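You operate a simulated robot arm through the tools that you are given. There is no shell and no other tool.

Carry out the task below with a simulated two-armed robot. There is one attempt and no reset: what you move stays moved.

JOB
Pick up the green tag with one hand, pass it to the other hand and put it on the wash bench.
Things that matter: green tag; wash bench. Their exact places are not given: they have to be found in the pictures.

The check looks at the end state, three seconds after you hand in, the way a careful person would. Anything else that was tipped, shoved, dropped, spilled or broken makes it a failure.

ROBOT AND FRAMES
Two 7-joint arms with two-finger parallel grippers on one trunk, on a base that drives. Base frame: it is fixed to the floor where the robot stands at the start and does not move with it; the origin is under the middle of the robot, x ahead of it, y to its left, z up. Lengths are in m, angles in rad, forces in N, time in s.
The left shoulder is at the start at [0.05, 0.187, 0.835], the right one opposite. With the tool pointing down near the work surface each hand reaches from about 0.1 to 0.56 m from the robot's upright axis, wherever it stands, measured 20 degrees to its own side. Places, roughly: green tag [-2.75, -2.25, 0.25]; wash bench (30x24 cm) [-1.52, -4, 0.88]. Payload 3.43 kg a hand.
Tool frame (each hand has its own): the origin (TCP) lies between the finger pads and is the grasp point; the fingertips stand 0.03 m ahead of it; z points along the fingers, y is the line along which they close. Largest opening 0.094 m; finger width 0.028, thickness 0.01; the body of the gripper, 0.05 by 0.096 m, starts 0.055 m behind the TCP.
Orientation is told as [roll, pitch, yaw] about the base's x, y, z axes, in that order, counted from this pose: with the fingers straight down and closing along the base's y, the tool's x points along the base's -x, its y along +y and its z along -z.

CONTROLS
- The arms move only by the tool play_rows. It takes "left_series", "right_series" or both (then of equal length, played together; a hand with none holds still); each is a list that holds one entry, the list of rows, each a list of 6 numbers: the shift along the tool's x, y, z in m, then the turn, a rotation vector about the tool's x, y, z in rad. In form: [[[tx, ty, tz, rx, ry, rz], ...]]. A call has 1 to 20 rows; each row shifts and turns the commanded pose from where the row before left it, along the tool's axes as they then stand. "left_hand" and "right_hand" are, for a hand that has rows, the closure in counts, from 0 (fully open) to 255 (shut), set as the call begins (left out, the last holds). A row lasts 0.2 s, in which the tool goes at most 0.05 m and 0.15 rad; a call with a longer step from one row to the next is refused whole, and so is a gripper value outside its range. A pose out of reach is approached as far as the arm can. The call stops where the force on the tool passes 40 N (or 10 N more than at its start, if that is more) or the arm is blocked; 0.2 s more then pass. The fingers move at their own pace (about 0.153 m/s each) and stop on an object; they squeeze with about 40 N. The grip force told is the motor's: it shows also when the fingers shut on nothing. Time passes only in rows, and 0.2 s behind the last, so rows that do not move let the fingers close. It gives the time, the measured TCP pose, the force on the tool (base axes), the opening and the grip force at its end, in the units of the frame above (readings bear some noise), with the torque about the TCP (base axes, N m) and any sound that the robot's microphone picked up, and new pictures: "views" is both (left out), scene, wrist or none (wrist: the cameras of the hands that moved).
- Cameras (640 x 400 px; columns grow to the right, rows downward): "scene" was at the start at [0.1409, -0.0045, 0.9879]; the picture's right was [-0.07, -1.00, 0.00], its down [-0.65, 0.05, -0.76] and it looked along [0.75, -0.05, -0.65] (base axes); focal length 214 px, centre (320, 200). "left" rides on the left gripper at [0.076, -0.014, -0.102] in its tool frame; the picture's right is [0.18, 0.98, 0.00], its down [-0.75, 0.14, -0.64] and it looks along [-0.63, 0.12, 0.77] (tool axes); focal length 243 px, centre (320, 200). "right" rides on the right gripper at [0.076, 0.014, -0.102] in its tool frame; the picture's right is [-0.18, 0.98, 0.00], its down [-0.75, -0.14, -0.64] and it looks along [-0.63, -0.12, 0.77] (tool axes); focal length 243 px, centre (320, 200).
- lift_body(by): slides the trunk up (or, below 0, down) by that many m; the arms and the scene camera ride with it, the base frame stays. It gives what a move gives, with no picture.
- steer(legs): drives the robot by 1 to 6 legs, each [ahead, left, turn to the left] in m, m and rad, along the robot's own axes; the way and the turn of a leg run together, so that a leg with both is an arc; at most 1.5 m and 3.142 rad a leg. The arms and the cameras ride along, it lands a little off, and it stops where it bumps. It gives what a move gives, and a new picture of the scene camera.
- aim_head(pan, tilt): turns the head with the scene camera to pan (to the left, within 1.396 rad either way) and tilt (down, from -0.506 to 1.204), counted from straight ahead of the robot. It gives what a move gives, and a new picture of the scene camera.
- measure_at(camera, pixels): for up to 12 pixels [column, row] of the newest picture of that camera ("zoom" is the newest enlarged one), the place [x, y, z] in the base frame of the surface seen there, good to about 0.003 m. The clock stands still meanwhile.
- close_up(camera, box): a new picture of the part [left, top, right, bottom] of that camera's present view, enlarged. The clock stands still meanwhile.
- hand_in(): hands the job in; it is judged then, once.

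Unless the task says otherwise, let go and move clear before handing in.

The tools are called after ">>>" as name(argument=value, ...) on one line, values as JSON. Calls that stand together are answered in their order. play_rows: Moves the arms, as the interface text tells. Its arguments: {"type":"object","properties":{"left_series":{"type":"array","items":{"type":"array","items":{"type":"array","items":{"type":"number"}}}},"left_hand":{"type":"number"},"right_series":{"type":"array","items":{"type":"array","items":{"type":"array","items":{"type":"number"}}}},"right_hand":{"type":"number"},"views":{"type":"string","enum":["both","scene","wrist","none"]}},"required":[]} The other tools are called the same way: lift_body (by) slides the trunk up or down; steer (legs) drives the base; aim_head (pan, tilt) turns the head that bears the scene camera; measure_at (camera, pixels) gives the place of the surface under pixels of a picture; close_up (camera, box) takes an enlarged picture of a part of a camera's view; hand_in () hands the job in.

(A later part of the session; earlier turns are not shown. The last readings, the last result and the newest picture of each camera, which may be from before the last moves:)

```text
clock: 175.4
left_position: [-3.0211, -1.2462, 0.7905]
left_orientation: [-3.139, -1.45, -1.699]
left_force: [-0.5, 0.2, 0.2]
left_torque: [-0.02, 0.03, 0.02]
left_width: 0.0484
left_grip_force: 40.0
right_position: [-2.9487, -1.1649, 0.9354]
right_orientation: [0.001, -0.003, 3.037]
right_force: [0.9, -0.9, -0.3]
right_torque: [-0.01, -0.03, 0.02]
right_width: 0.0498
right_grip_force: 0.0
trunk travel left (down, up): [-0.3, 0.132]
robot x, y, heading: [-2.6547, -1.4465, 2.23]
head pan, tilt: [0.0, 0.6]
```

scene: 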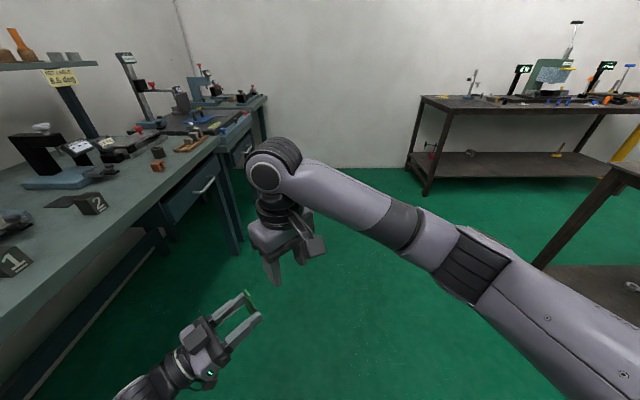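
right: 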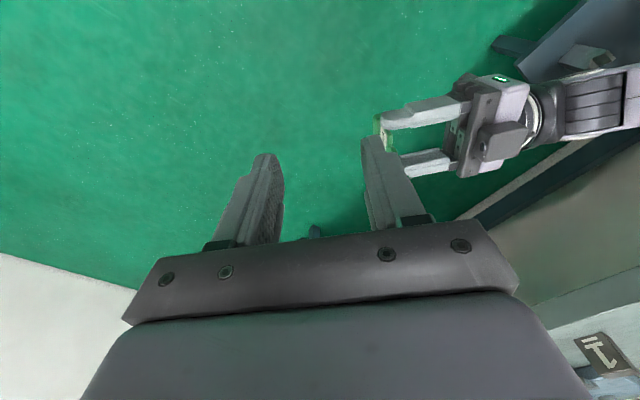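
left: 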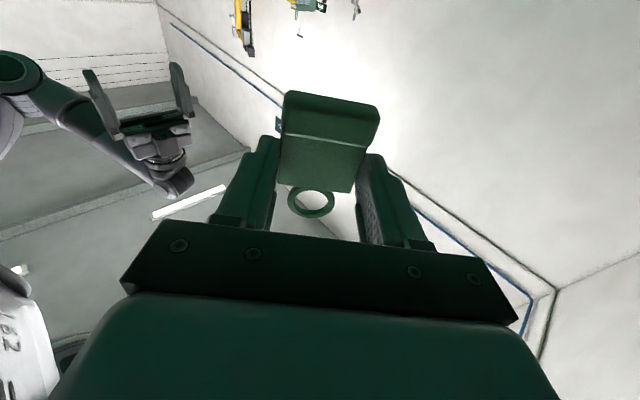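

The right hand is 9 cm from its spot above the tag. I finish the approach and look again.

>>> play_rows(right_series=[[[-0.0318, 0.0294, 0, 0, 0, 0], [-0.0318, 0.0294, 0, 0, 0, 0], [0, 0, 0, 0, 0, 0]]], views="both")

>>> close_up(camera="right", box=[200, 50, 440, 250])

```text
clock: 176.4
left_position: [-3.0211, -1.2463, 0.7902]
left_orientation: [3.138, -1.45, -1.695]
left_force: [-0.4, -0.1, -0.3]
left_torque: [-0.01, 0.01, 0.01]
left_width: 0.0486
left_grip_force: 39.8
right_position: [-3.0123, -1.1885, 0.9279]
right_orientation: [-0.006, 0.011, 2.984]
right_force: [-1.2, 0.7, 1.0]
right_torque: [0.03, 0.0, 0.0]
right_width: 0.0496
right_grip_force: 0.1
trunk travel left (down, up): [-0.3, 0.132]
robot x, y, heading: [-2.6543, -1.4509, 2.231]
head pan, tilt: [0.0, 0.6]
stopped in row 3 (right hand): the arm was blocked; the commanded pose is now the measured one
```

scene: 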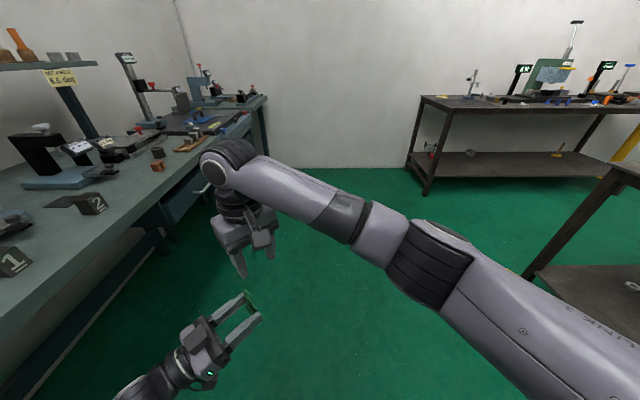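
right: 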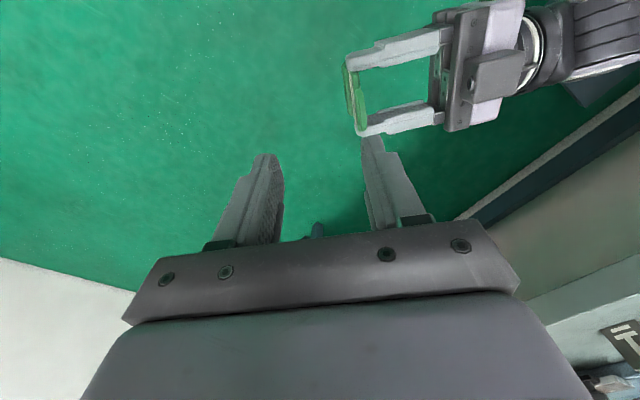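

```text
2.00 times, centred on (320, 150) of right
```

zoom: 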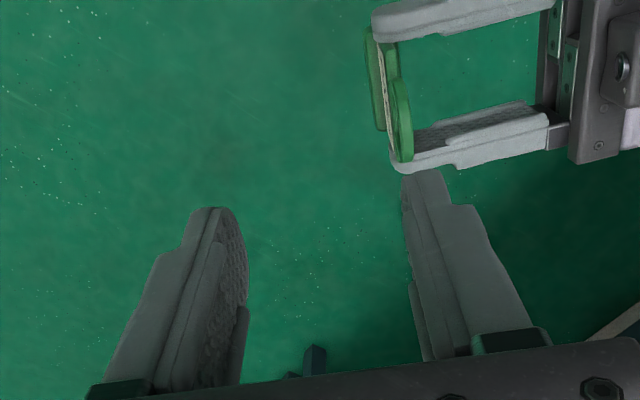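

The right arm is blocked about 3 cm short, being at its cross-body limit. I move the left hand with the tag 7 cm to the right instead; the right fingertips are 5 cm above the ring, so this is clear.

>>> play_rows(left_series=[[[0.002, -0.0165, 0.0164, 0, 0, 0], [0.002, -0.0165, 0.0164, 0, 0, 0], [0.002, -0.0165, 0.0164, 0, 0, 0], [0, 0, 0, 0, 0, 0]]], views="both")

```text
clock: 177.4
left_position: [-2.9666, -1.2029, 0.7898]
left_orientation: [3.138, -1.451, -1.695]
left_force: [-0.2, -0.1, 0.8]
left_torque: [0.0, 0.01, 0.05]
left_width: 0.0487
left_grip_force: 40.2
right_position: [-3.0121, -1.1889, 0.9293]
right_orientation: [-0.004, 0.01, 2.984]
right_force: [0.0, -0.9, 0.4]
right_torque: [-0.03, 0.02, -0.01]
right_width: 0.0497
right_grip_force: 0.2
trunk travel left (down, up): [-0.3, 0.132]
robot x, y, heading: [-2.6556, -1.4495, 2.23]
head pan, tilt: [0.0, 0.6]
```

scene: 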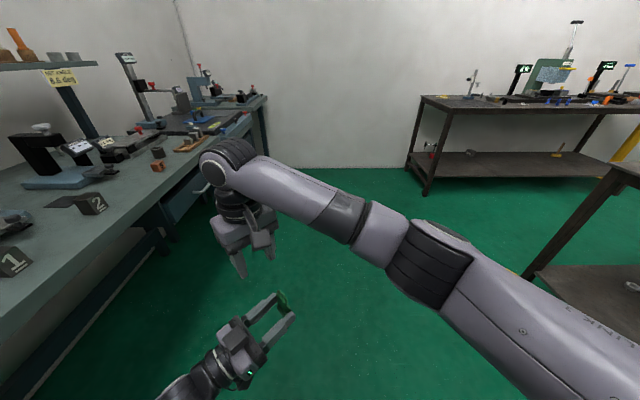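
left: 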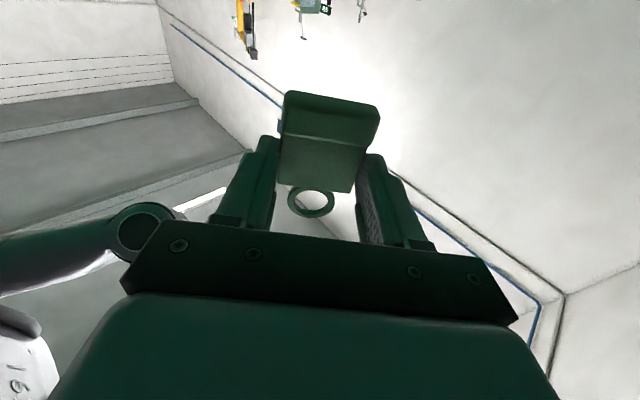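

The tag is now at about (-2.963,-1.175). I bring the right hand back over it with the matching turn and then verify with a close view.

>>> play_rows(right_series=[[[0.023, -0.0109, 0, 0, 0, -0.029], [0.023, -0.0109, 0, 0, 0, -0.029], [0, 0, 0, 0, 0, 0]]], views="wrist")

>>> close_up(camera="right", box=[200, 50, 440, 250])

>>> close_up(camera="scene", box=[210, 240, 330, 315])

```text
clock: 178.2
left_position: [-2.9665, -1.2013, 0.7901]
left_orientation: [-3.141, -1.449, -1.699]
left_force: [-0.3, 0.1, 0.5]
left_torque: [-0.01, -0.03, -0.03]
left_width: 0.0484
left_grip_force: 40.2
right_position: [-2.9643, -1.1758, 0.9295]
right_orientation: [-0.004, 0.011, 3.048]
right_force: [-0.2, 0.2, 0.2]
right_torque: [-0.01, 0.01, 0.02]
right_width: 0.0499
right_grip_force: 0.2
trunk travel left (down, up): [-0.3, 0.132]
robot x, y, heading: [-2.6569, -1.448, 2.225]
head pan, tilt: [0.0, 0.6]
```

right: 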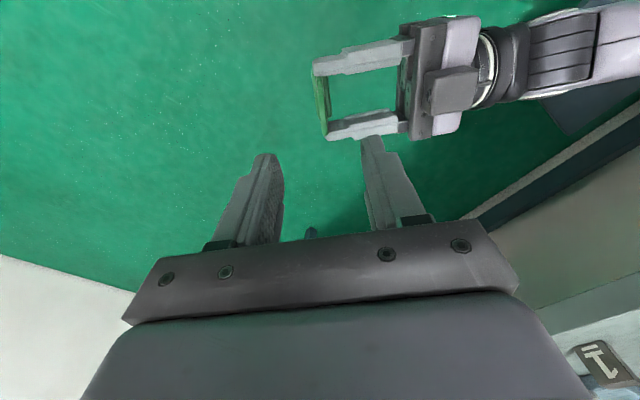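

```text
2.00 times, centred on (320, 150) of right
```

zoom: 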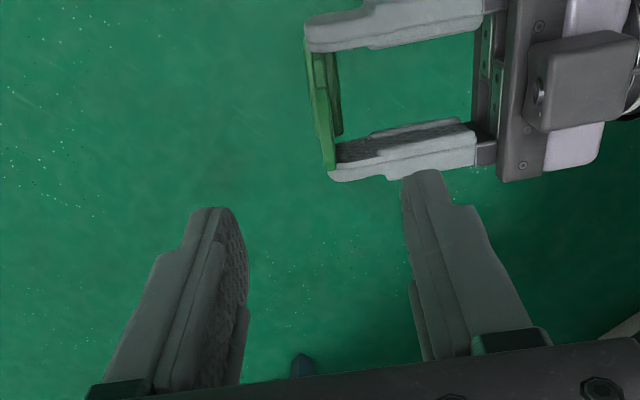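

```text
5.33 times, centred on (270, 278) of scene
```

zoom: 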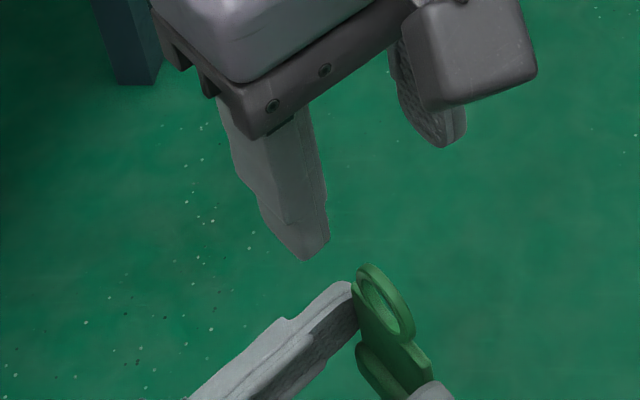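

From the right camera, the tag (zoom (322,90)) lies between the two right fingers' lines. I measure the ring again in the scene zoom to align precisely.

>>> measure_at(camera="zoom", pixels=[[368, 270], [395, 300], [412, 335], [362, 300], [375, 325], [425, 360], [365, 355], [385, 345], [395, 380], [310, 250], [440, 140], [325, 240]])

```text
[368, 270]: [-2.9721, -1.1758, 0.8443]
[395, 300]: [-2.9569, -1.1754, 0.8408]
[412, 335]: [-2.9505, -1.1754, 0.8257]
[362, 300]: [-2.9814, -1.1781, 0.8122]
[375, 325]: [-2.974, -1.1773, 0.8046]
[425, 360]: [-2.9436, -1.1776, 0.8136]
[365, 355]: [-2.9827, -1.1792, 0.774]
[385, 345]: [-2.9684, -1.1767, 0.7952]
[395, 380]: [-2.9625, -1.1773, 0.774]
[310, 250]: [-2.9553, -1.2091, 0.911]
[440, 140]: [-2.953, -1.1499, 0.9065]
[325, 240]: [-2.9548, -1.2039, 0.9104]
```

The alignment is good to 3 mm; I trim it (3 mm in y, 2 mm in x, slight turn) and lower the right hand 0.117 m so its fingers straddle the ring and upper body, between the left fingers.

>>> play_rows(right_series=[[[0.0018, -0.003, 0, 0, 0, -0.03], [0, 0, 0.03, 0, 0, 0], [0, 0, 0.03, 0, 0, 0], [0, 0, 0.03, 0, 0, 0], [0, 0, 0.0265, 0, 0, 0], [0, 0, 0, 0, 0, 0]]], views="both")

```text
clock: 179.6
left_position: [-2.9664, -1.2037, 0.7893]
left_orientation: [-3.14, -1.45, -1.696]
left_force: [-0.2, 0.4, -0.7]
left_torque: [-0.01, 0.0, 0.02]
left_width: 0.0485
left_grip_force: 40.0
right_position: [-2.9622, -1.1718, 0.8128]
right_orientation: [-0.003, 0.01, 3.076]
right_force: [-0.1, -1.1, 0.9]
right_torque: [0.02, -0.01, 0.0]
right_width: 0.05
right_grip_force: 0.0
trunk travel left (down, up): [-0.3, 0.132]
robot x, y, heading: [-2.6555, -1.4479, 2.224]
head pan, tilt: [0.0, 0.6]
```

scene: 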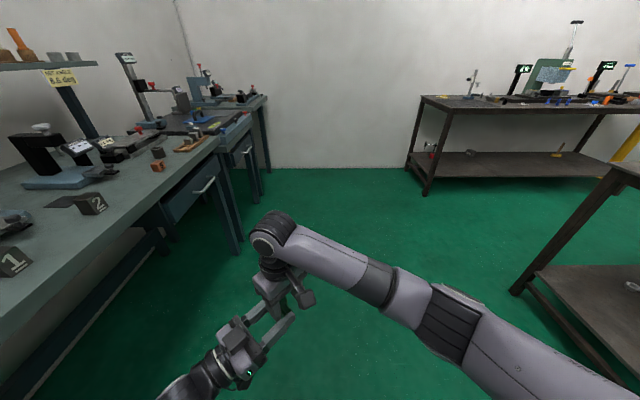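
right: 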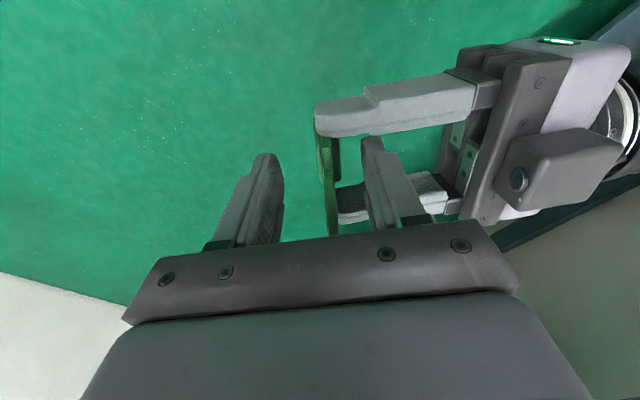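

The right fingers now straddle the tag (tag at (325,170), fingers at 265 and 375) with no contact force. I close the right hand on it.

>>> play_rows(right_series=[[[0, 0, 0, 0, 0, 0], [0, 0, 0, 0, 0, 0], [0, 0, 0, 0, 0, 0]]], right_hand=255, views="wrist")

```text
clock: 180.4
left_position: [-2.9667, -1.2008, 0.789]
left_orientation: [3.142, -1.448, -1.695]
left_force: [-0.4, 23.5, 0.1]
left_torque: [-0.9, 0.09, 0.29]
left_width: 0.0486
left_grip_force: 40.4
right_position: [-2.9617, -1.1758, 0.8129]
right_orientation: [0.001, 0.011, 3.081]
right_force: [-0.1, -23.8, -0.9]
right_torque: [0.35, -0.01, -0.17]
right_width: 0.0085
right_grip_force: 40.3
trunk travel left (down, up): [-0.3, 0.132]
robot x, y, heading: [-2.6554, -1.4517, 2.233]
head pan, tilt: [0.0, 0.6]
```

right: 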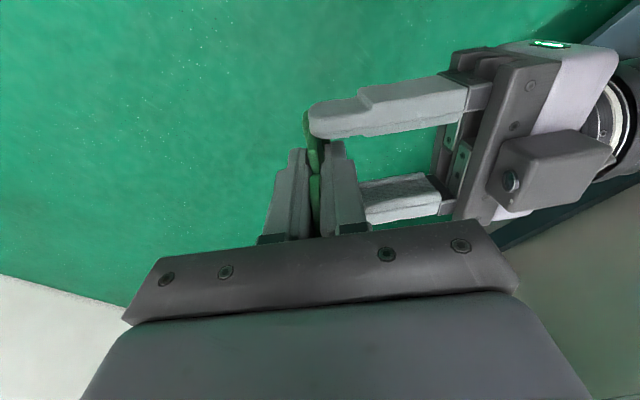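

The right hand has the tag (8.5 mm, 40 N), with some mutual strain of 24 N along y. I ease the right hand 4 mm toward that side, then open the left hand.

>>> play_rows(right_series=[[[0, 0.002, 0, 0, 0, 0], [0, 0.002, 0, 0, 0, 0], [0, 0, 0, 0, 0, 0]]], views="none")

>>> play_rows(left_series=[[[0, 0, 0, 0, 0, 0], [0, 0, 0, 0, 0, 0], [0, 0, 0, 0, 0, 0]]], left_hand=0, views="both")

```text
clock: 181.2
left_position: [-2.967, -1.2021, 0.7899]
left_orientation: [-3.141, -1.451, -1.7]
left_force: [-1.8, 8.2, 0.6]
left_torque: [-0.07, -0.16, 0.13]
left_width: 0.0484
left_grip_force: 40.1
right_position: [-2.9618, -1.1749, 0.8129]
right_orientation: [-0.005, 0.012, 3.074]
right_force: [1.6, -8.4, -0.4]
right_torque: [-0.1, 0.13, 0.02]
right_width: 0.0091
right_grip_force: 40.3
trunk travel left (down, up): [-0.3, 0.132]
robot x, y, heading: [-2.6565, -1.4491, 2.223]
head pan, tilt: [0.0, 0.6]
```

```text
clock: 182.0
left_position: [-2.9681, -1.2025, 0.789]
left_orientation: [-3.142, -1.451, -1.696]
left_force: [0.1, -0.1, -0.8]
left_torque: [0.02, -0.02, -0.01]
left_width: 0.094
left_grip_force: 0.0
right_position: [-2.9618, -1.1761, 0.8145]
right_orientation: [-0.004, 0.011, 3.075]
right_force: [0.1, -0.4, -0.2]
right_torque: [0.02, -0.01, 0.04]
right_width: 0.0088
right_grip_force: 40.3
trunk travel left (down, up): [-0.3, 0.132]
robot x, y, heading: [-2.6572, -1.444, 2.227]
head pan, tilt: [0.0, 0.6]
```

scene: 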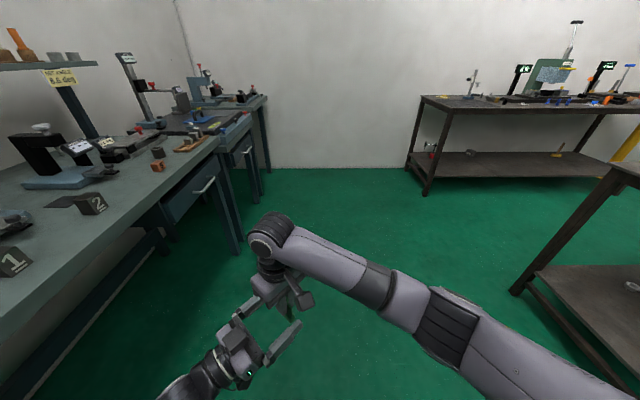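
left: 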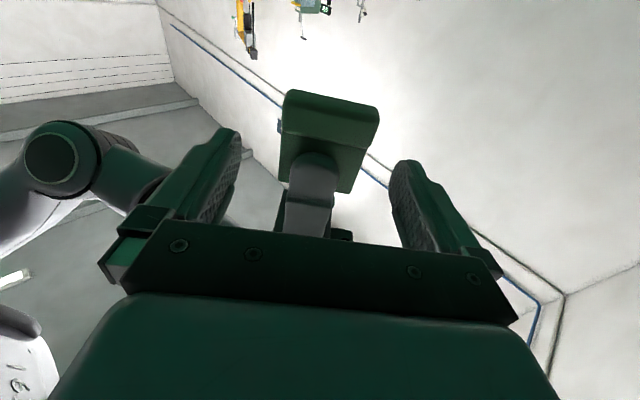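

The handover worked: the right hand alone holds the tag (8.8 mm, 40 N) and the left is open around it. For the long drive I close the left hand again as a safety hold, so a slip like before cannot drop it.

>>> play_rows(left_series=[[[0, 0, 0, 0, 0, 0], [0, 0, 0, 0, 0, 0], [0, 0, 0, 0, 0, 0]]], left_hand=255, views="wrist")

>>> steer(legs=[[0, -0.2, 0]])

```text
clock: 182.8
left_position: [-2.9673, -1.2034, 0.7907]
left_orientation: [-3.143, -1.45, -1.697]
left_force: [0.0, -1.7, -0.5]
left_torque: [0.02, -0.04, 0.01]
left_width: 0.0484
left_grip_force: 39.7
right_position: [-2.9614, -1.1771, 0.8126]
right_orientation: [-0.005, 0.011, 3.076]
right_force: [1.1, 1.6, -0.7]
right_torque: [0.0, 0.03, 0.01]
right_width: 0.0088
right_grip_force: 40.2
trunk travel left (down, up): [-0.3, 0.132]
robot x, y, heading: [-2.6572, -1.446, 2.225]
head pan, tilt: [0.0, 0.6]
```

left: 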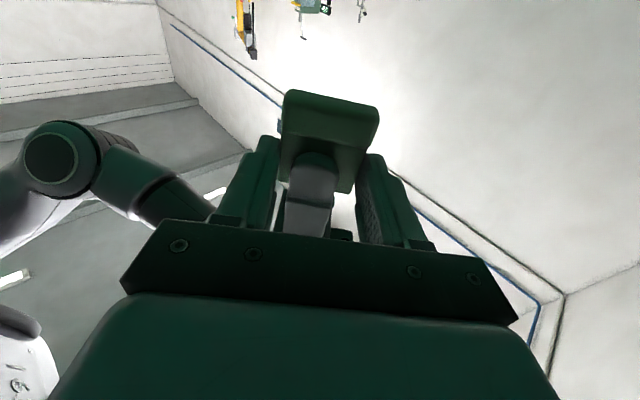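

```text
clock: 185.2
left_position: [-2.8086, -1.0794, 0.7903]
left_orientation: [3.142, -1.45, -1.695]
left_force: [-1.2, -2.0, -0.2]
left_torque: [0.02, -0.01, 0.13]
left_width: 0.0484
left_grip_force: 39.7
right_position: [-2.8025, -1.0536, 0.8132]
right_orientation: [-0.002, 0.01, 3.078]
right_force: [2.2, 1.2, 0.0]
right_torque: [0.0, 0.06, -0.09]
right_width: 0.0088
right_grip_force: 40.0
trunk travel left (down, up): [-0.3, 0.132]
robot x, y, heading: [-2.4985, -1.3257, 2.223]
head pan, tilt: [0.0, 0.6]
```

scene: 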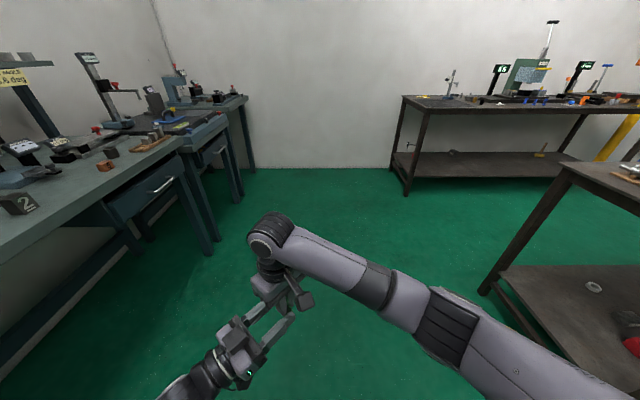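

Both hands hold the tag. I turn left 90° to face the bench line again, well clear at u -2.785.

>>> steer(legs=[[0, 0, 1.582]])

```text
clock: 189.4
left_position: [-2.7407, -1.637, 0.7899]
left_orientation: [3.142, -1.451, -0.118]
left_force: [4.3, -6.2, -1.0]
left_torque: [0.08, 0.13, 0.23]
left_width: 0.0488
left_grip_force: 39.7
right_position: [-2.768, -1.6327, 0.8119]
right_orientation: [-0.004, 0.011, -1.632]
right_force: [-3.4, 5.5, -0.1]
right_torque: [0.06, -0.01, -0.11]
right_width: 0.0089
right_grip_force: 39.9
trunk travel left (down, up): [-0.3, 0.132]
robot x, y, heading: [-2.4969, -1.3269, -2.479]
head pan, tilt: [0.0, 0.6]
```

scene: 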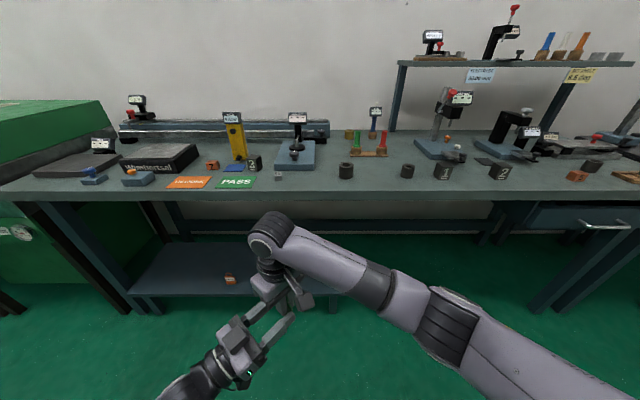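

I face the bench line again with the tag in both hands. I move ahead 0.1 m to the aisle's middle and slide left 1.3 m, then check.

>>> steer(legs=[[0.1, 0, 0], [0, 1.3, 0]])

```text
clock: 201.8
left_position: [-2.0169, -2.7224, 0.7876]
left_orientation: [3.14, -1.45, -0.11]
left_force: [0.2, -0.1, 0.3]
left_torque: [0.04, -0.04, 0.14]
left_width: 0.0486
left_grip_force: 40.0
right_position: [-2.0436, -2.7176, 0.8124]
right_orientation: [-0.003, 0.012, -1.624]
right_force: [0.0, 0.0, -0.2]
right_torque: [-0.05, 0.03, -0.12]
right_width: 0.0088
right_grip_force: 39.8
trunk travel left (down, up): [-0.3, 0.132]
robot x, y, heading: [-1.7772, -2.4074, -2.473]
head pan, tilt: [0.0, 0.6]
```

scene: 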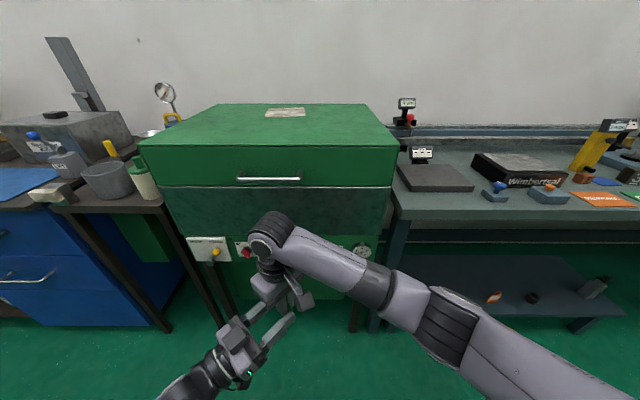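

I am in front of the green machine; the blue-drawer wash bench is at the left. I slide 1.3 m further left.

>>> steer(legs=[[0, 1.3, 0]])

>>> aim_head(pan=0.0, tilt=0.5)

```text
clock: 213.4
left_position: [-1.2001, -3.7388, 0.7874]
left_orientation: [3.139, -1.451, -0.097]
left_force: [-0.4, 0.0, -0.3]
left_torque: [0.04, -0.01, 0.11]
left_width: 0.0484
left_grip_force: 39.5
right_position: [-1.2275, -3.7333, 0.8129]
right_orientation: [-0.005, 0.012, -1.612]
right_force: [0.7, 0.1, 0.3]
right_torque: [-0.03, 0.03, -0.12]
right_width: 0.009
right_grip_force: 39.7
trunk travel left (down, up): [-0.3, 0.132]
robot x, y, heading: [-0.9632, -3.4238, -2.461]
head pan, tilt: [0.0, 0.6]
```

scene: 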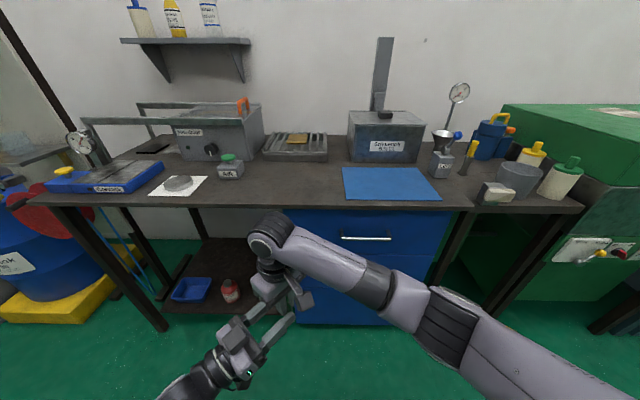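

```text
clock: 214.1
left_position: [-1.2003, -3.7389, 0.7892]
left_orientation: [3.137, -1.45, -0.095]
left_force: [0.4, 0.4, 0.0]
left_torque: [0.02, -0.01, 0.08]
left_width: 0.0487
left_grip_force: 39.9
right_position: [-1.2264, -3.7334, 0.8132]
right_orientation: [-0.004, 0.011, -1.611]
right_force: [-0.6, -1.0, 1.0]
right_torque: [0.02, 0.01, -0.14]
right_width: 0.009
right_grip_force: 40.1
trunk travel left (down, up): [-0.3, 0.132]
robot x, y, heading: [-0.963, -3.4167, -2.461]
head pan, tilt: [0.0, 0.499]
```

scene: 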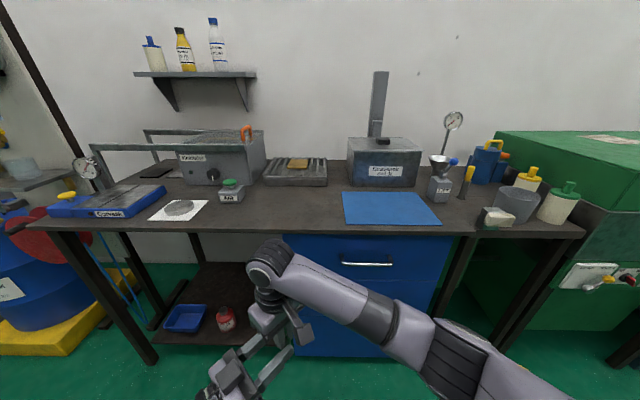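

The wash bench top is in view: free dark surface around (290,205), between the green-capped jar (230,190) and the blue mat (342,205), with a tray behind at (295,172). I measure this free area against the given place (-1.52,-4.0).

>>> measure_at(camera="scene", pixels=[[290, 230], [290, 210], [290, 192], [265, 186], [327, 186], [246, 195], [342, 195], [344, 220], [215, 205], [292, 200], [260, 230], [330, 230]])

>>> close_up(camera="scene", box=[200, 140, 400, 265])

```text
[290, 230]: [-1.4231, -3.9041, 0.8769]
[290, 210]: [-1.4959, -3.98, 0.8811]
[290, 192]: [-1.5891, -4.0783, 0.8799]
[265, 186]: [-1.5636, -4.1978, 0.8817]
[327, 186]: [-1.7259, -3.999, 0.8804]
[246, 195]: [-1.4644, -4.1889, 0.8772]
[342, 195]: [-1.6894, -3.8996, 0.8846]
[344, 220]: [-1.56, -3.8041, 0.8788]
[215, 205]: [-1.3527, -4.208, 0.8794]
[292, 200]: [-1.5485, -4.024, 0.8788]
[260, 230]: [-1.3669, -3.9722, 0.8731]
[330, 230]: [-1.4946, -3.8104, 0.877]
```

```text
3.20 times, centred on (300, 202) of scene
```

zoom: 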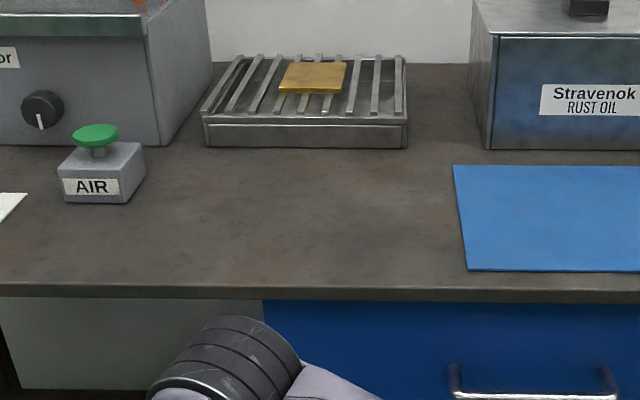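

The free patch on the bench spans u -3.53 to -3.82 and v -2.40 to -2.035 at z 0.88, centred on the given spot. I raise the trunk 0.13 m with both hands still holding, at u -3.27, well in front of the bench edge.

>>> lift_body(by=0.13)

>>> play_rows(left_series=[[[0, 0, 0, 0, 0, 0], [0, 0, 0, 0, 0, 0], [0, 0, 0, 0, 0, 0]]], left_hand=0, views="both")

```text
clock: 215.7
left_position: [-1.2013, -3.7381, 0.9193]
left_orientation: [3.141, -1.448, -0.098]
left_force: [0.1, 0.4, -0.4]
left_torque: [-0.01, -0.01, 0.11]
left_width: 0.0485
left_grip_force: 40.4
right_position: [-1.2266, -3.7357, 0.9423]
right_orientation: [-0.003, 0.012, -1.613]
right_force: [-0.2, -0.4, 0.2]
right_torque: [-0.03, -0.01, -0.11]
right_width: 0.0091
right_grip_force: 40.4
trunk travel left (down, up): [-0.43, 0.002]
robot x, y, heading: [-0.9647, -3.4181, -2.461]
head pan, tilt: [0.0, 0.499]
```

```text
clock: 216.4
left_position: [-1.2011, -3.7391, 0.9199]
left_orientation: [3.138, -1.449, -0.095]
left_force: [-0.7, 0.2, -0.2]
left_torque: [-0.01, -0.01, 0.01]
left_width: 0.0939
left_grip_force: 0.1
right_position: [-1.2271, -3.7346, 0.9417]
right_orientation: [-0.002, 0.013, -1.609]
right_force: [0.9, -0.2, 0.0]
right_torque: [-0.01, -0.01, 0.03]
right_width: 0.0086
right_grip_force: 40.1
trunk travel left (down, up): [-0.43, 0.002]
robot x, y, heading: [-0.961, -3.4201, -2.46]
head pan, tilt: [0.0, 0.499]
```

scene: 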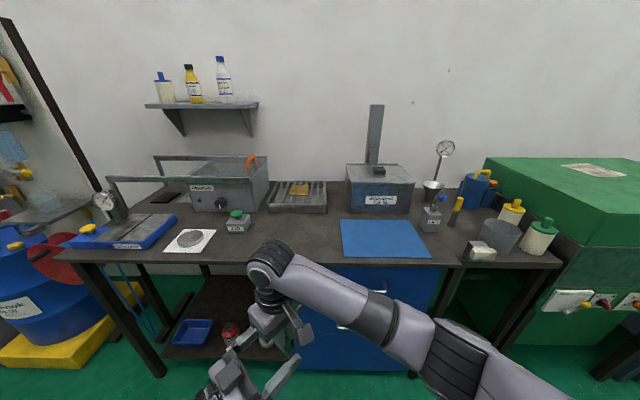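
left: 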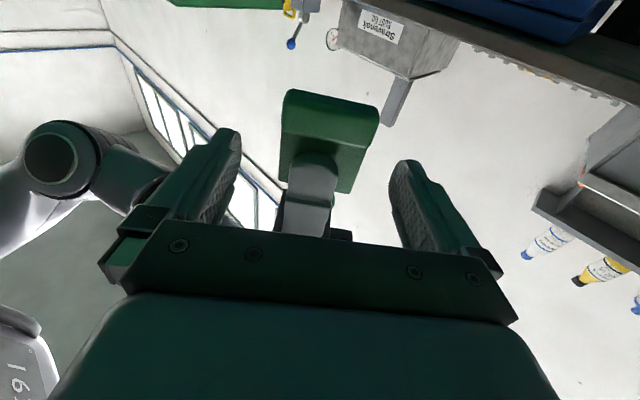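

The right hand alone holds the tag again (8.6 mm, 40 N). I withdraw the left hand straight back along its fingers, then raise the right hand 6 cm.

>>> play_rows(left_series=[[[0, 0, -0.03, 0, 0, 0], [0, 0, -0.035, 0, 0, 0], [0, 0, -0.035, 0, 0, 0], [0, 0.01, -0.02, 0, 0, 0], [0, 0.01, -0.02, 0, 0, 0]]], right_series=[[[0, 0, 0, 0, 0, 0], [0, 0, 0, 0, 0, 0], [0, 0, -0.01, 0, 0, 0], [0, 0, -0.025, 0, 0, 0], [0, 0, -0.025, 0, 0, 0]]], left_hand=0, right_hand=255, views="both")

```text
clock: 217.7
left_position: [-1.0648, -3.7724, 0.9029]
left_orientation: [3.137, -1.451, -0.097]
left_force: [0.7, -0.6, 0.2]
left_torque: [-0.01, -0.03, 0.0]
left_width: 0.0941
left_grip_force: 0.1
right_position: [-1.2264, -3.7343, 1.004]
right_orientation: [-0.004, 0.012, -1.612]
right_force: [0.4, 0.4, -0.9]
right_torque: [-0.03, 0.0, -0.01]
right_width: 0.0089
right_grip_force: 40.8
trunk travel left (down, up): [-0.43, 0.002]
robot x, y, heading: [-0.9657, -3.4199, -2.455]
head pan, tilt: [0.0, 0.499]
```

scene: 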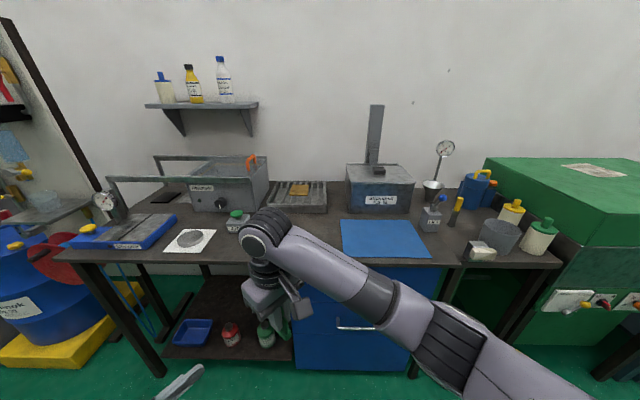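
right: 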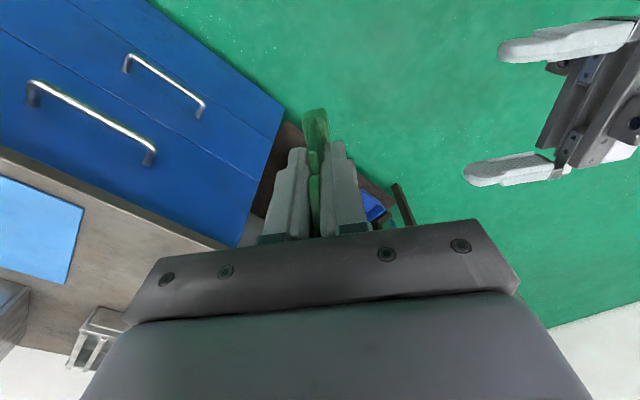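
left: 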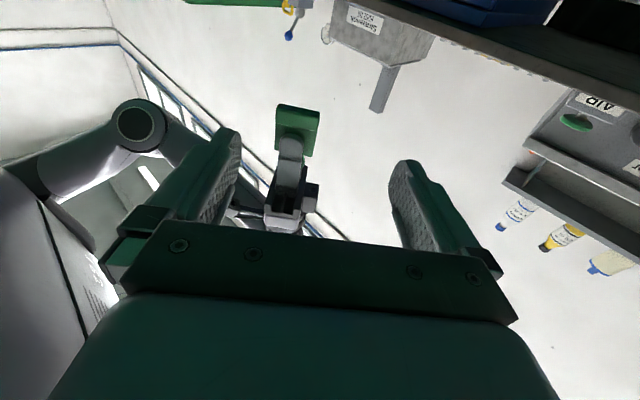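

The right hand holds the tag with its foot at about z 0.95, above bench height; the left hand is clear. I slide left 0.128 m and ahead 0.2 m toward the free patch.

>>> steer(legs=[[0, 0.128, 0], [0.2, 0, 0]])

```text
clock: 220.6
left_position: [-1.14, -3.9964, 0.9025]
left_orientation: [-3.141, -1.453, -0.104]
left_force: [-0.4, 0.3, 0.0]
left_torque: [0.03, 0.02, -0.05]
left_width: 0.0942
left_grip_force: 0.1
right_position: [-1.3016, -3.9577, 1.0027]
right_orientation: [-0.004, 0.013, -1.613]
right_force: [-0.6, -1.3, 0.0]
right_torque: [0.02, -0.01, 0.01]
right_width: 0.0086
right_grip_force: 40.4
trunk travel left (down, up): [-0.43, 0.002]
robot x, y, heading: [-1.0398, -3.6477, -2.46]
head pan, tilt: [0.0, 0.499]
```

scene: 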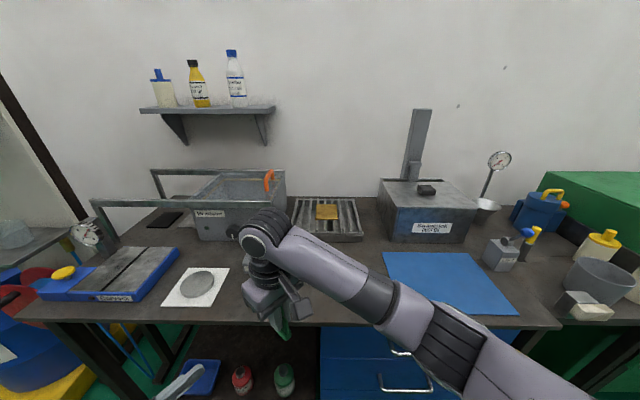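

The tag is at u -3.46, v -2.32, still in front of the bench edge. I move the right hand forward 0.09 and right 0.10 m at this height, then drive the last 9 cm.

>>> play_rows(right_series=[[[0.0042, -0.033, 0, 0, 0, 0], [0.0042, -0.033, 0, 0, 0, 0], [0.0042, -0.033, 0, 0, 0, 0], [0.0042, -0.033, 0, 0, 0, 0]]], right_hand=255, views="both")

```text
clock: 221.6
left_position: [-1.1398, -3.9966, 0.9021]
left_orientation: [3.137, -1.45, -0.097]
left_force: [0.1, 1.1, 0.2]
left_torque: [-0.01, -0.03, 0.01]
left_width: 0.094
left_grip_force: 0.1
right_position: [-1.4336, -3.9364, 1.0044]
right_orientation: [-0.003, 0.011, -1.612]
right_force: [-0.3, -0.5, -0.5]
right_torque: [0.01, 0.02, -0.02]
right_width: 0.009
right_grip_force: 39.7
trunk travel left (down, up): [-0.43, 0.002]
robot x, y, heading: [-1.0367, -3.6449, -2.46]
head pan, tilt: [0.0, 0.499]
```

scene: 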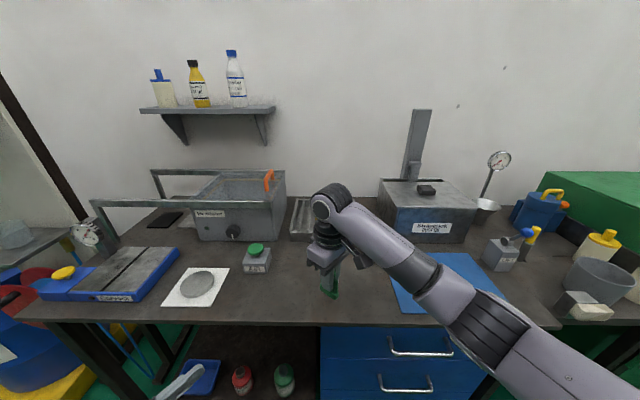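
right: 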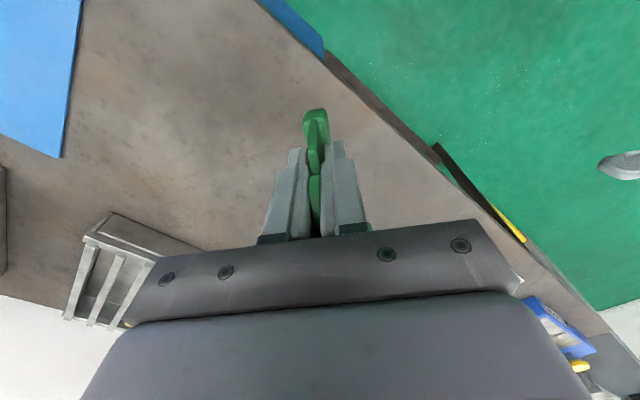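

The tag hangs above the bench's front edge zone in line with the free patch (v -2.219). I drive the last 8.5 cm ahead.

>>> steer(legs=[[0.085, 0, 0]])

>>> close_up(camera="right", box=[0, 0, 640, 400])

>>> close_up(camera="scene", box=[240, 180, 440, 305])

```text
clock: 222.7
left_position: [-1.2063, -4.0509, 0.9019]
left_orientation: [-3.136, -1.45, -0.106]
left_force: [-0.6, 0.2, 0.5]
left_torque: [0.01, 0.05, -0.01]
left_width: 0.094
left_grip_force: 0.0
right_position: [-1.4996, -3.9893, 1.0015]
right_orientation: [-0.004, 0.013, -1.613]
right_force: [-0.5, -1.3, -1.0]
right_torque: [0.02, -0.03, 0.01]
right_width: 0.0091
right_grip_force: 39.7
trunk travel left (down, up): [-0.43, 0.002]
robot x, y, heading: [-1.1034, -3.6968, -2.464]
head pan, tilt: [0.0, 0.499]
```

scene: 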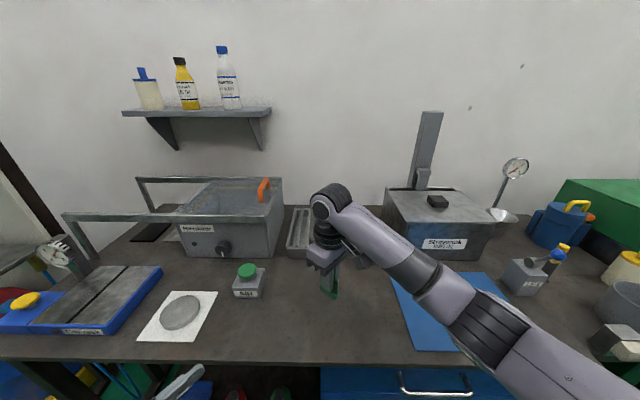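

```text
1.00 times, centred on (320, 200) of right (not enlarged: the box is as wide or as high as the picture)
```

zoom: 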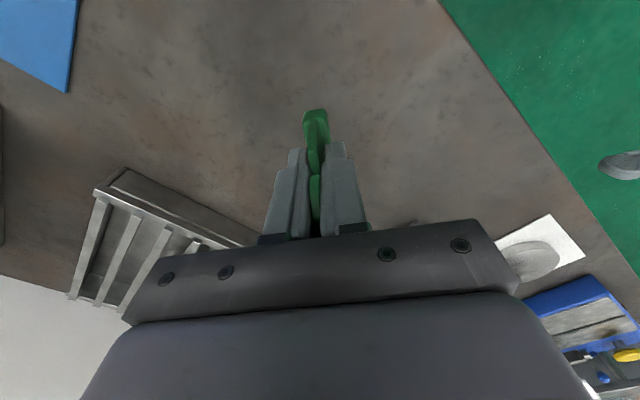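

```text
3.20 times, centred on (340, 242) of scene
```

zoom: 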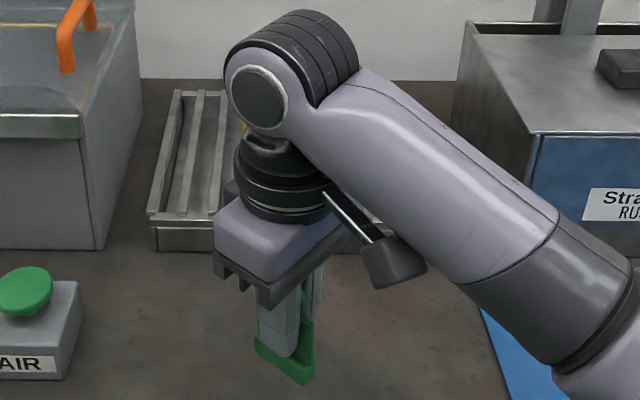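

The tag hangs over the middle of the free patch (u -3.638, v -2.220). I measure the foot's lowest points and the bench right below before lowering.

>>> measure_at(camera="zoom", pixels=[[262, 348], [300, 378], [310, 370], [258, 340], [285, 362], [308, 345], [200, 330], [400, 350], [300, 395], [220, 380]])

```text
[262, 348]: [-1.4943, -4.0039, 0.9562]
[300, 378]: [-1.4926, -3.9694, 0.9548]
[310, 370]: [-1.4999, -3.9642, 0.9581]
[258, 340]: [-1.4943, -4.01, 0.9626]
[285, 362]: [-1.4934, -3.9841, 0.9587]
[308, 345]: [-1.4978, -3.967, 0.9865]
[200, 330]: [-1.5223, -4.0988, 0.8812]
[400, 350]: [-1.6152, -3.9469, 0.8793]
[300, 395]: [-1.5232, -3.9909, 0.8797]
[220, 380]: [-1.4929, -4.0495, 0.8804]
```

The foot's underside is at z about 0.953 and the bench at 0.880, so 73 mm to go. I lower 60 mm first.

>>> play_rows(right_series=[[[0, 0, 0.02, 0, 0, 0], [0, 0, 0.02, 0, 0, 0], [0, 0, 0.02, 0, 0, 0], [0, 0, 0, 0, 0, 0]]], right_hand=255, views="scene")

>>> close_up(camera="scene", box=[260, 220, 400, 308])

```text
clock: 223.7
left_position: [-1.2059, -4.0493, 0.902]
left_orientation: [3.141, -1.45, -0.098]
left_force: [0.3, -0.6, 0.5]
left_torque: [0.0, 0.01, 0.02]
left_width: 0.0941
left_grip_force: 0.0
right_position: [-1.4986, -3.9895, 0.9443]
right_orientation: [-0.004, 0.013, -1.614]
right_force: [0.2, 0.4, 0.3]
right_torque: [0.03, -0.01, -0.02]
right_width: 0.0087
right_grip_force: 39.8
trunk travel left (down, up): [-0.43, 0.002]
robot x, y, heading: [-1.1043, -3.6991, -2.46]
head pan, tilt: [0.0, 0.499]
```

scene: 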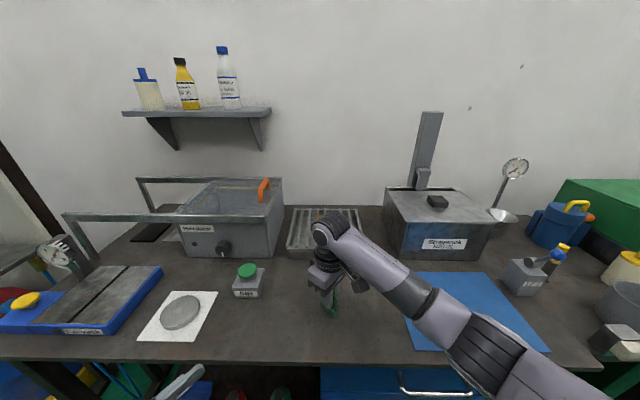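

```text
4.55 times, centred on (330, 264) of scene
```

zoom: 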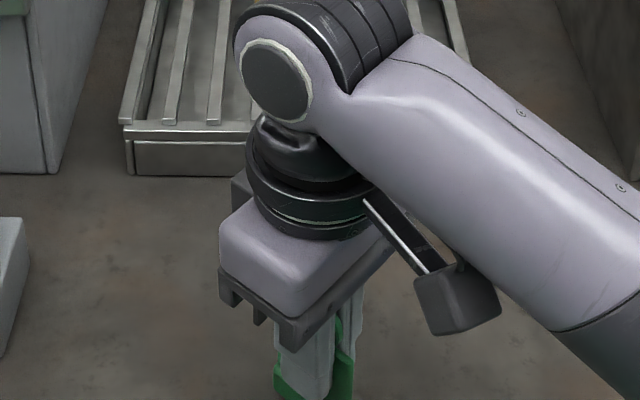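

The foot is now about 15 mm above the bench. I lower in 3 mm steps and watch for the contact force.

>>> play_rows(right_series=[[[0, 0, 0.003, 0, 0, 0], [0, 0, 0.003, 0, 0, 0], [0, 0, 0.003, 0, 0, 0], [0, 0, 0.002, 0, 0, 0], [0, 0, 0, 0, 0, 0]]], views="none")

```text
clock: 224.9
left_position: [-1.2038, -4.0494, 0.9039]
left_orientation: [3.124, -1.447, -0.084]
left_force: [0.8, 0.2, -0.4]
left_torque: [0.01, -0.02, 0.0]
left_width: 0.094
left_grip_force: 0.1
right_position: [-1.4977, -3.9886, 0.937]
right_orientation: [-0.009, 0.002, -1.613]
right_force: [-2.5, 1.5, 32.1]
right_torque: [-0.11, 0.09, -0.01]
right_width: 0.0091
right_grip_force: 39.8
trunk travel left (down, up): [-0.43, 0.002]
robot x, y, heading: [-1.1049, -3.6978, -2.46]
head pan, tilt: [0.0, 0.499]
```

Contact: 32 N upward at z 0.937, so the foot stands on the bench. I ease up 2 mm to take the pressure off, check, then open the right hand slightly.

>>> play_rows(right_series=[[[0, 0, -0.002, 0, 0, 0], [0, 0, -0.0015, 0, 0, 0], [0, 0, 0, 0, 0, 0]]], views="none")

```text
clock: 225.7
left_position: [-1.205, -4.0497, 0.9028]
left_orientation: [3.137, -1.45, -0.097]
left_force: [0.4, 0.1, 0.5]
left_torque: [0.0, -0.03, 0.0]
left_width: 0.0938
left_grip_force: 0.2
right_position: [-1.4976, -3.9894, 0.937]
right_orientation: [-0.006, 0.012, -1.614]
right_force: [-3.2, -5.7, 16.4]
right_torque: [-0.75, 0.12, -0.05]
right_width: 0.0089
right_grip_force: 40.3
trunk travel left (down, up): [-0.43, 0.002]
robot x, y, heading: [-1.1035, -3.6993, -2.463]
head pan, tilt: [0.0, 0.499]
```

Still 16 N of pressure. I ease up another 1.5 mm.

>>> play_rows(right_series=[[[0, 0, -0.0015, 0, 0, 0], [0, 0, 0, 0, 0, 0]]], views="wrist")

>>> close_up(camera="right", box=[220, 60, 420, 260])

```text
clock: 226.3
left_position: [-1.2046, -4.0506, 0.9024]
left_orientation: [3.136, -1.45, -0.096]
left_force: [0.4, -1.2, -0.1]
left_torque: [0.0, 0.01, 0.0]
left_width: 0.094
left_grip_force: 0.0
right_position: [-1.4975, -3.9891, 0.9365]
right_orientation: [-0.002, 0.013, -1.613]
right_force: [0.5, -1.5, 8.3]
right_torque: [-0.37, -0.01, 0.0]
right_width: 0.0091
right_grip_force: 39.7
trunk travel left (down, up): [-0.43, 0.002]
robot x, y, heading: [-1.1011, -3.6979, -2.457]
head pan, tilt: [0.0, 0.499]
```

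right: 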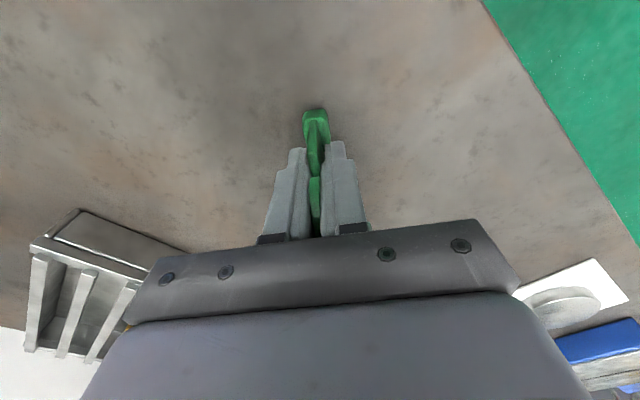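

```text
2.00 times, centred on (320, 160) of right
```

zoom: 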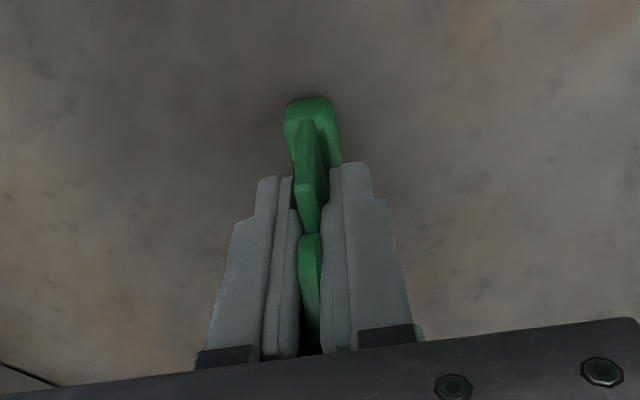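

Contact is light now (8 N), tag upright. I open the right hand to about 5 cm.

>>> play_rows(right_series=[[[0, 0, 0, 0, 0, 0], [0, 0, 0, 0, 0, 0], [0, 0, 0, 0, 0, 0], [0, 0, 0, 0, 0, 0]]], right_hand=120, views="wrist")

>>> close_up(camera="right", box=[220, 60, 420, 260])

```text
clock: 227.3
left_position: [-1.2042, -4.0492, 0.9014]
left_orientation: [3.141, -1.449, -0.099]
left_force: [0.1, 0.1, -0.3]
left_torque: [-0.01, -0.02, 0.0]
left_width: 0.094
left_grip_force: 0.1
right_position: [-1.4977, -3.9888, 0.9369]
right_orientation: [-0.004, 0.012, -1.612]
right_force: [-0.9, 0.2, -0.9]
right_torque: [0.02, -0.03, 0.01]
right_width: 0.0501
right_grip_force: 0.1
trunk travel left (down, up): [-0.43, 0.002]
robot x, y, heading: [-1.101, -3.6985, -2.465]
head pan, tilt: [0.0, 0.499]
```

right: 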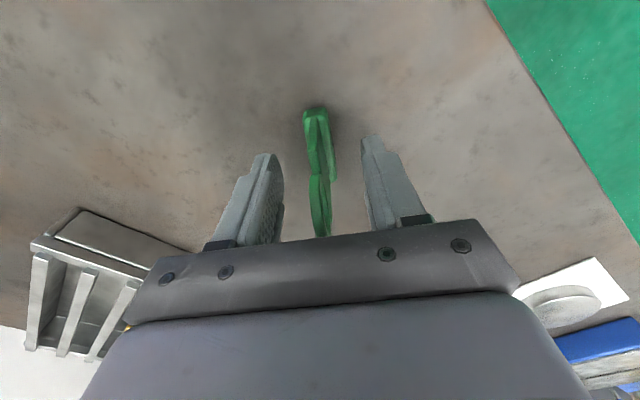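

```text
2.00 times, centred on (320, 160) of right
```

zoom: 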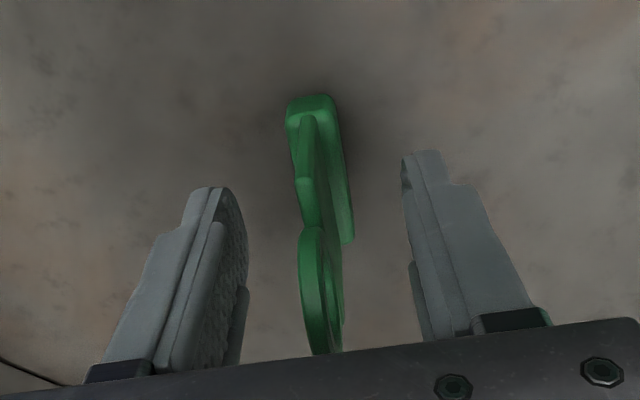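

The tag stands on its own on the bench, clear of both fingers (zoom (320,220)). I raise the right hand straight up 12 cm.

>>> play_rows(right_series=[[[0, 0, -0.015, 0, 0, 0], [0, 0, -0.025, 0, 0, 0], [0, 0, -0.03, 0, 0, 0], [0, 0, -0.03, 0, 0, 0], [0, 0, -0.02, 0, 0, 0]]], views="both")

```text
clock: 228.5
left_position: [-1.2055, -4.0489, 0.9019]
left_orientation: [3.141, -1.449, -0.099]
left_force: [-0.5, -0.4, 0.2]
left_torque: [0.0, 0.01, 0.02]
left_width: 0.0944
left_grip_force: 0.1
right_position: [-1.4984, -3.9906, 1.0577]
right_orientation: [-0.004, 0.012, -1.613]
right_force: [-0.6, 0.0, -0.5]
right_torque: [0.01, -0.02, 0.0]
right_width: 0.0496
right_grip_force: 0.0
trunk travel left (down, up): [-0.43, 0.002]
robot x, y, heading: [-1.1061, -3.6973, -2.461]
head pan, tilt: [0.0, 0.499]
```

scene: 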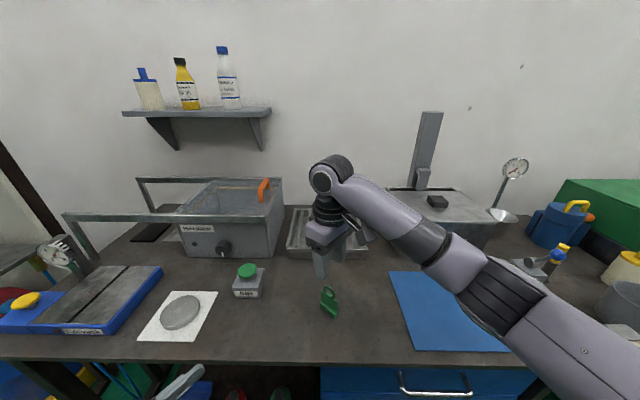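
right: 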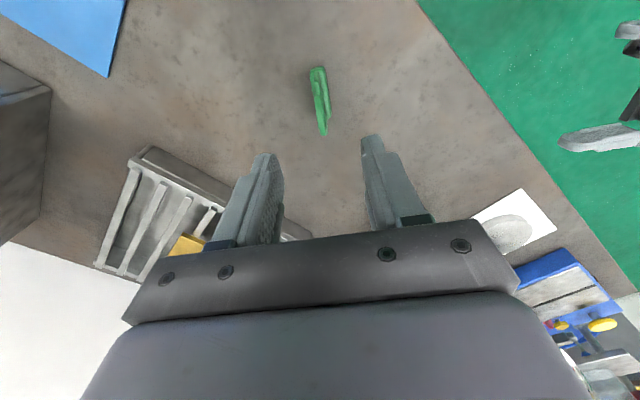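

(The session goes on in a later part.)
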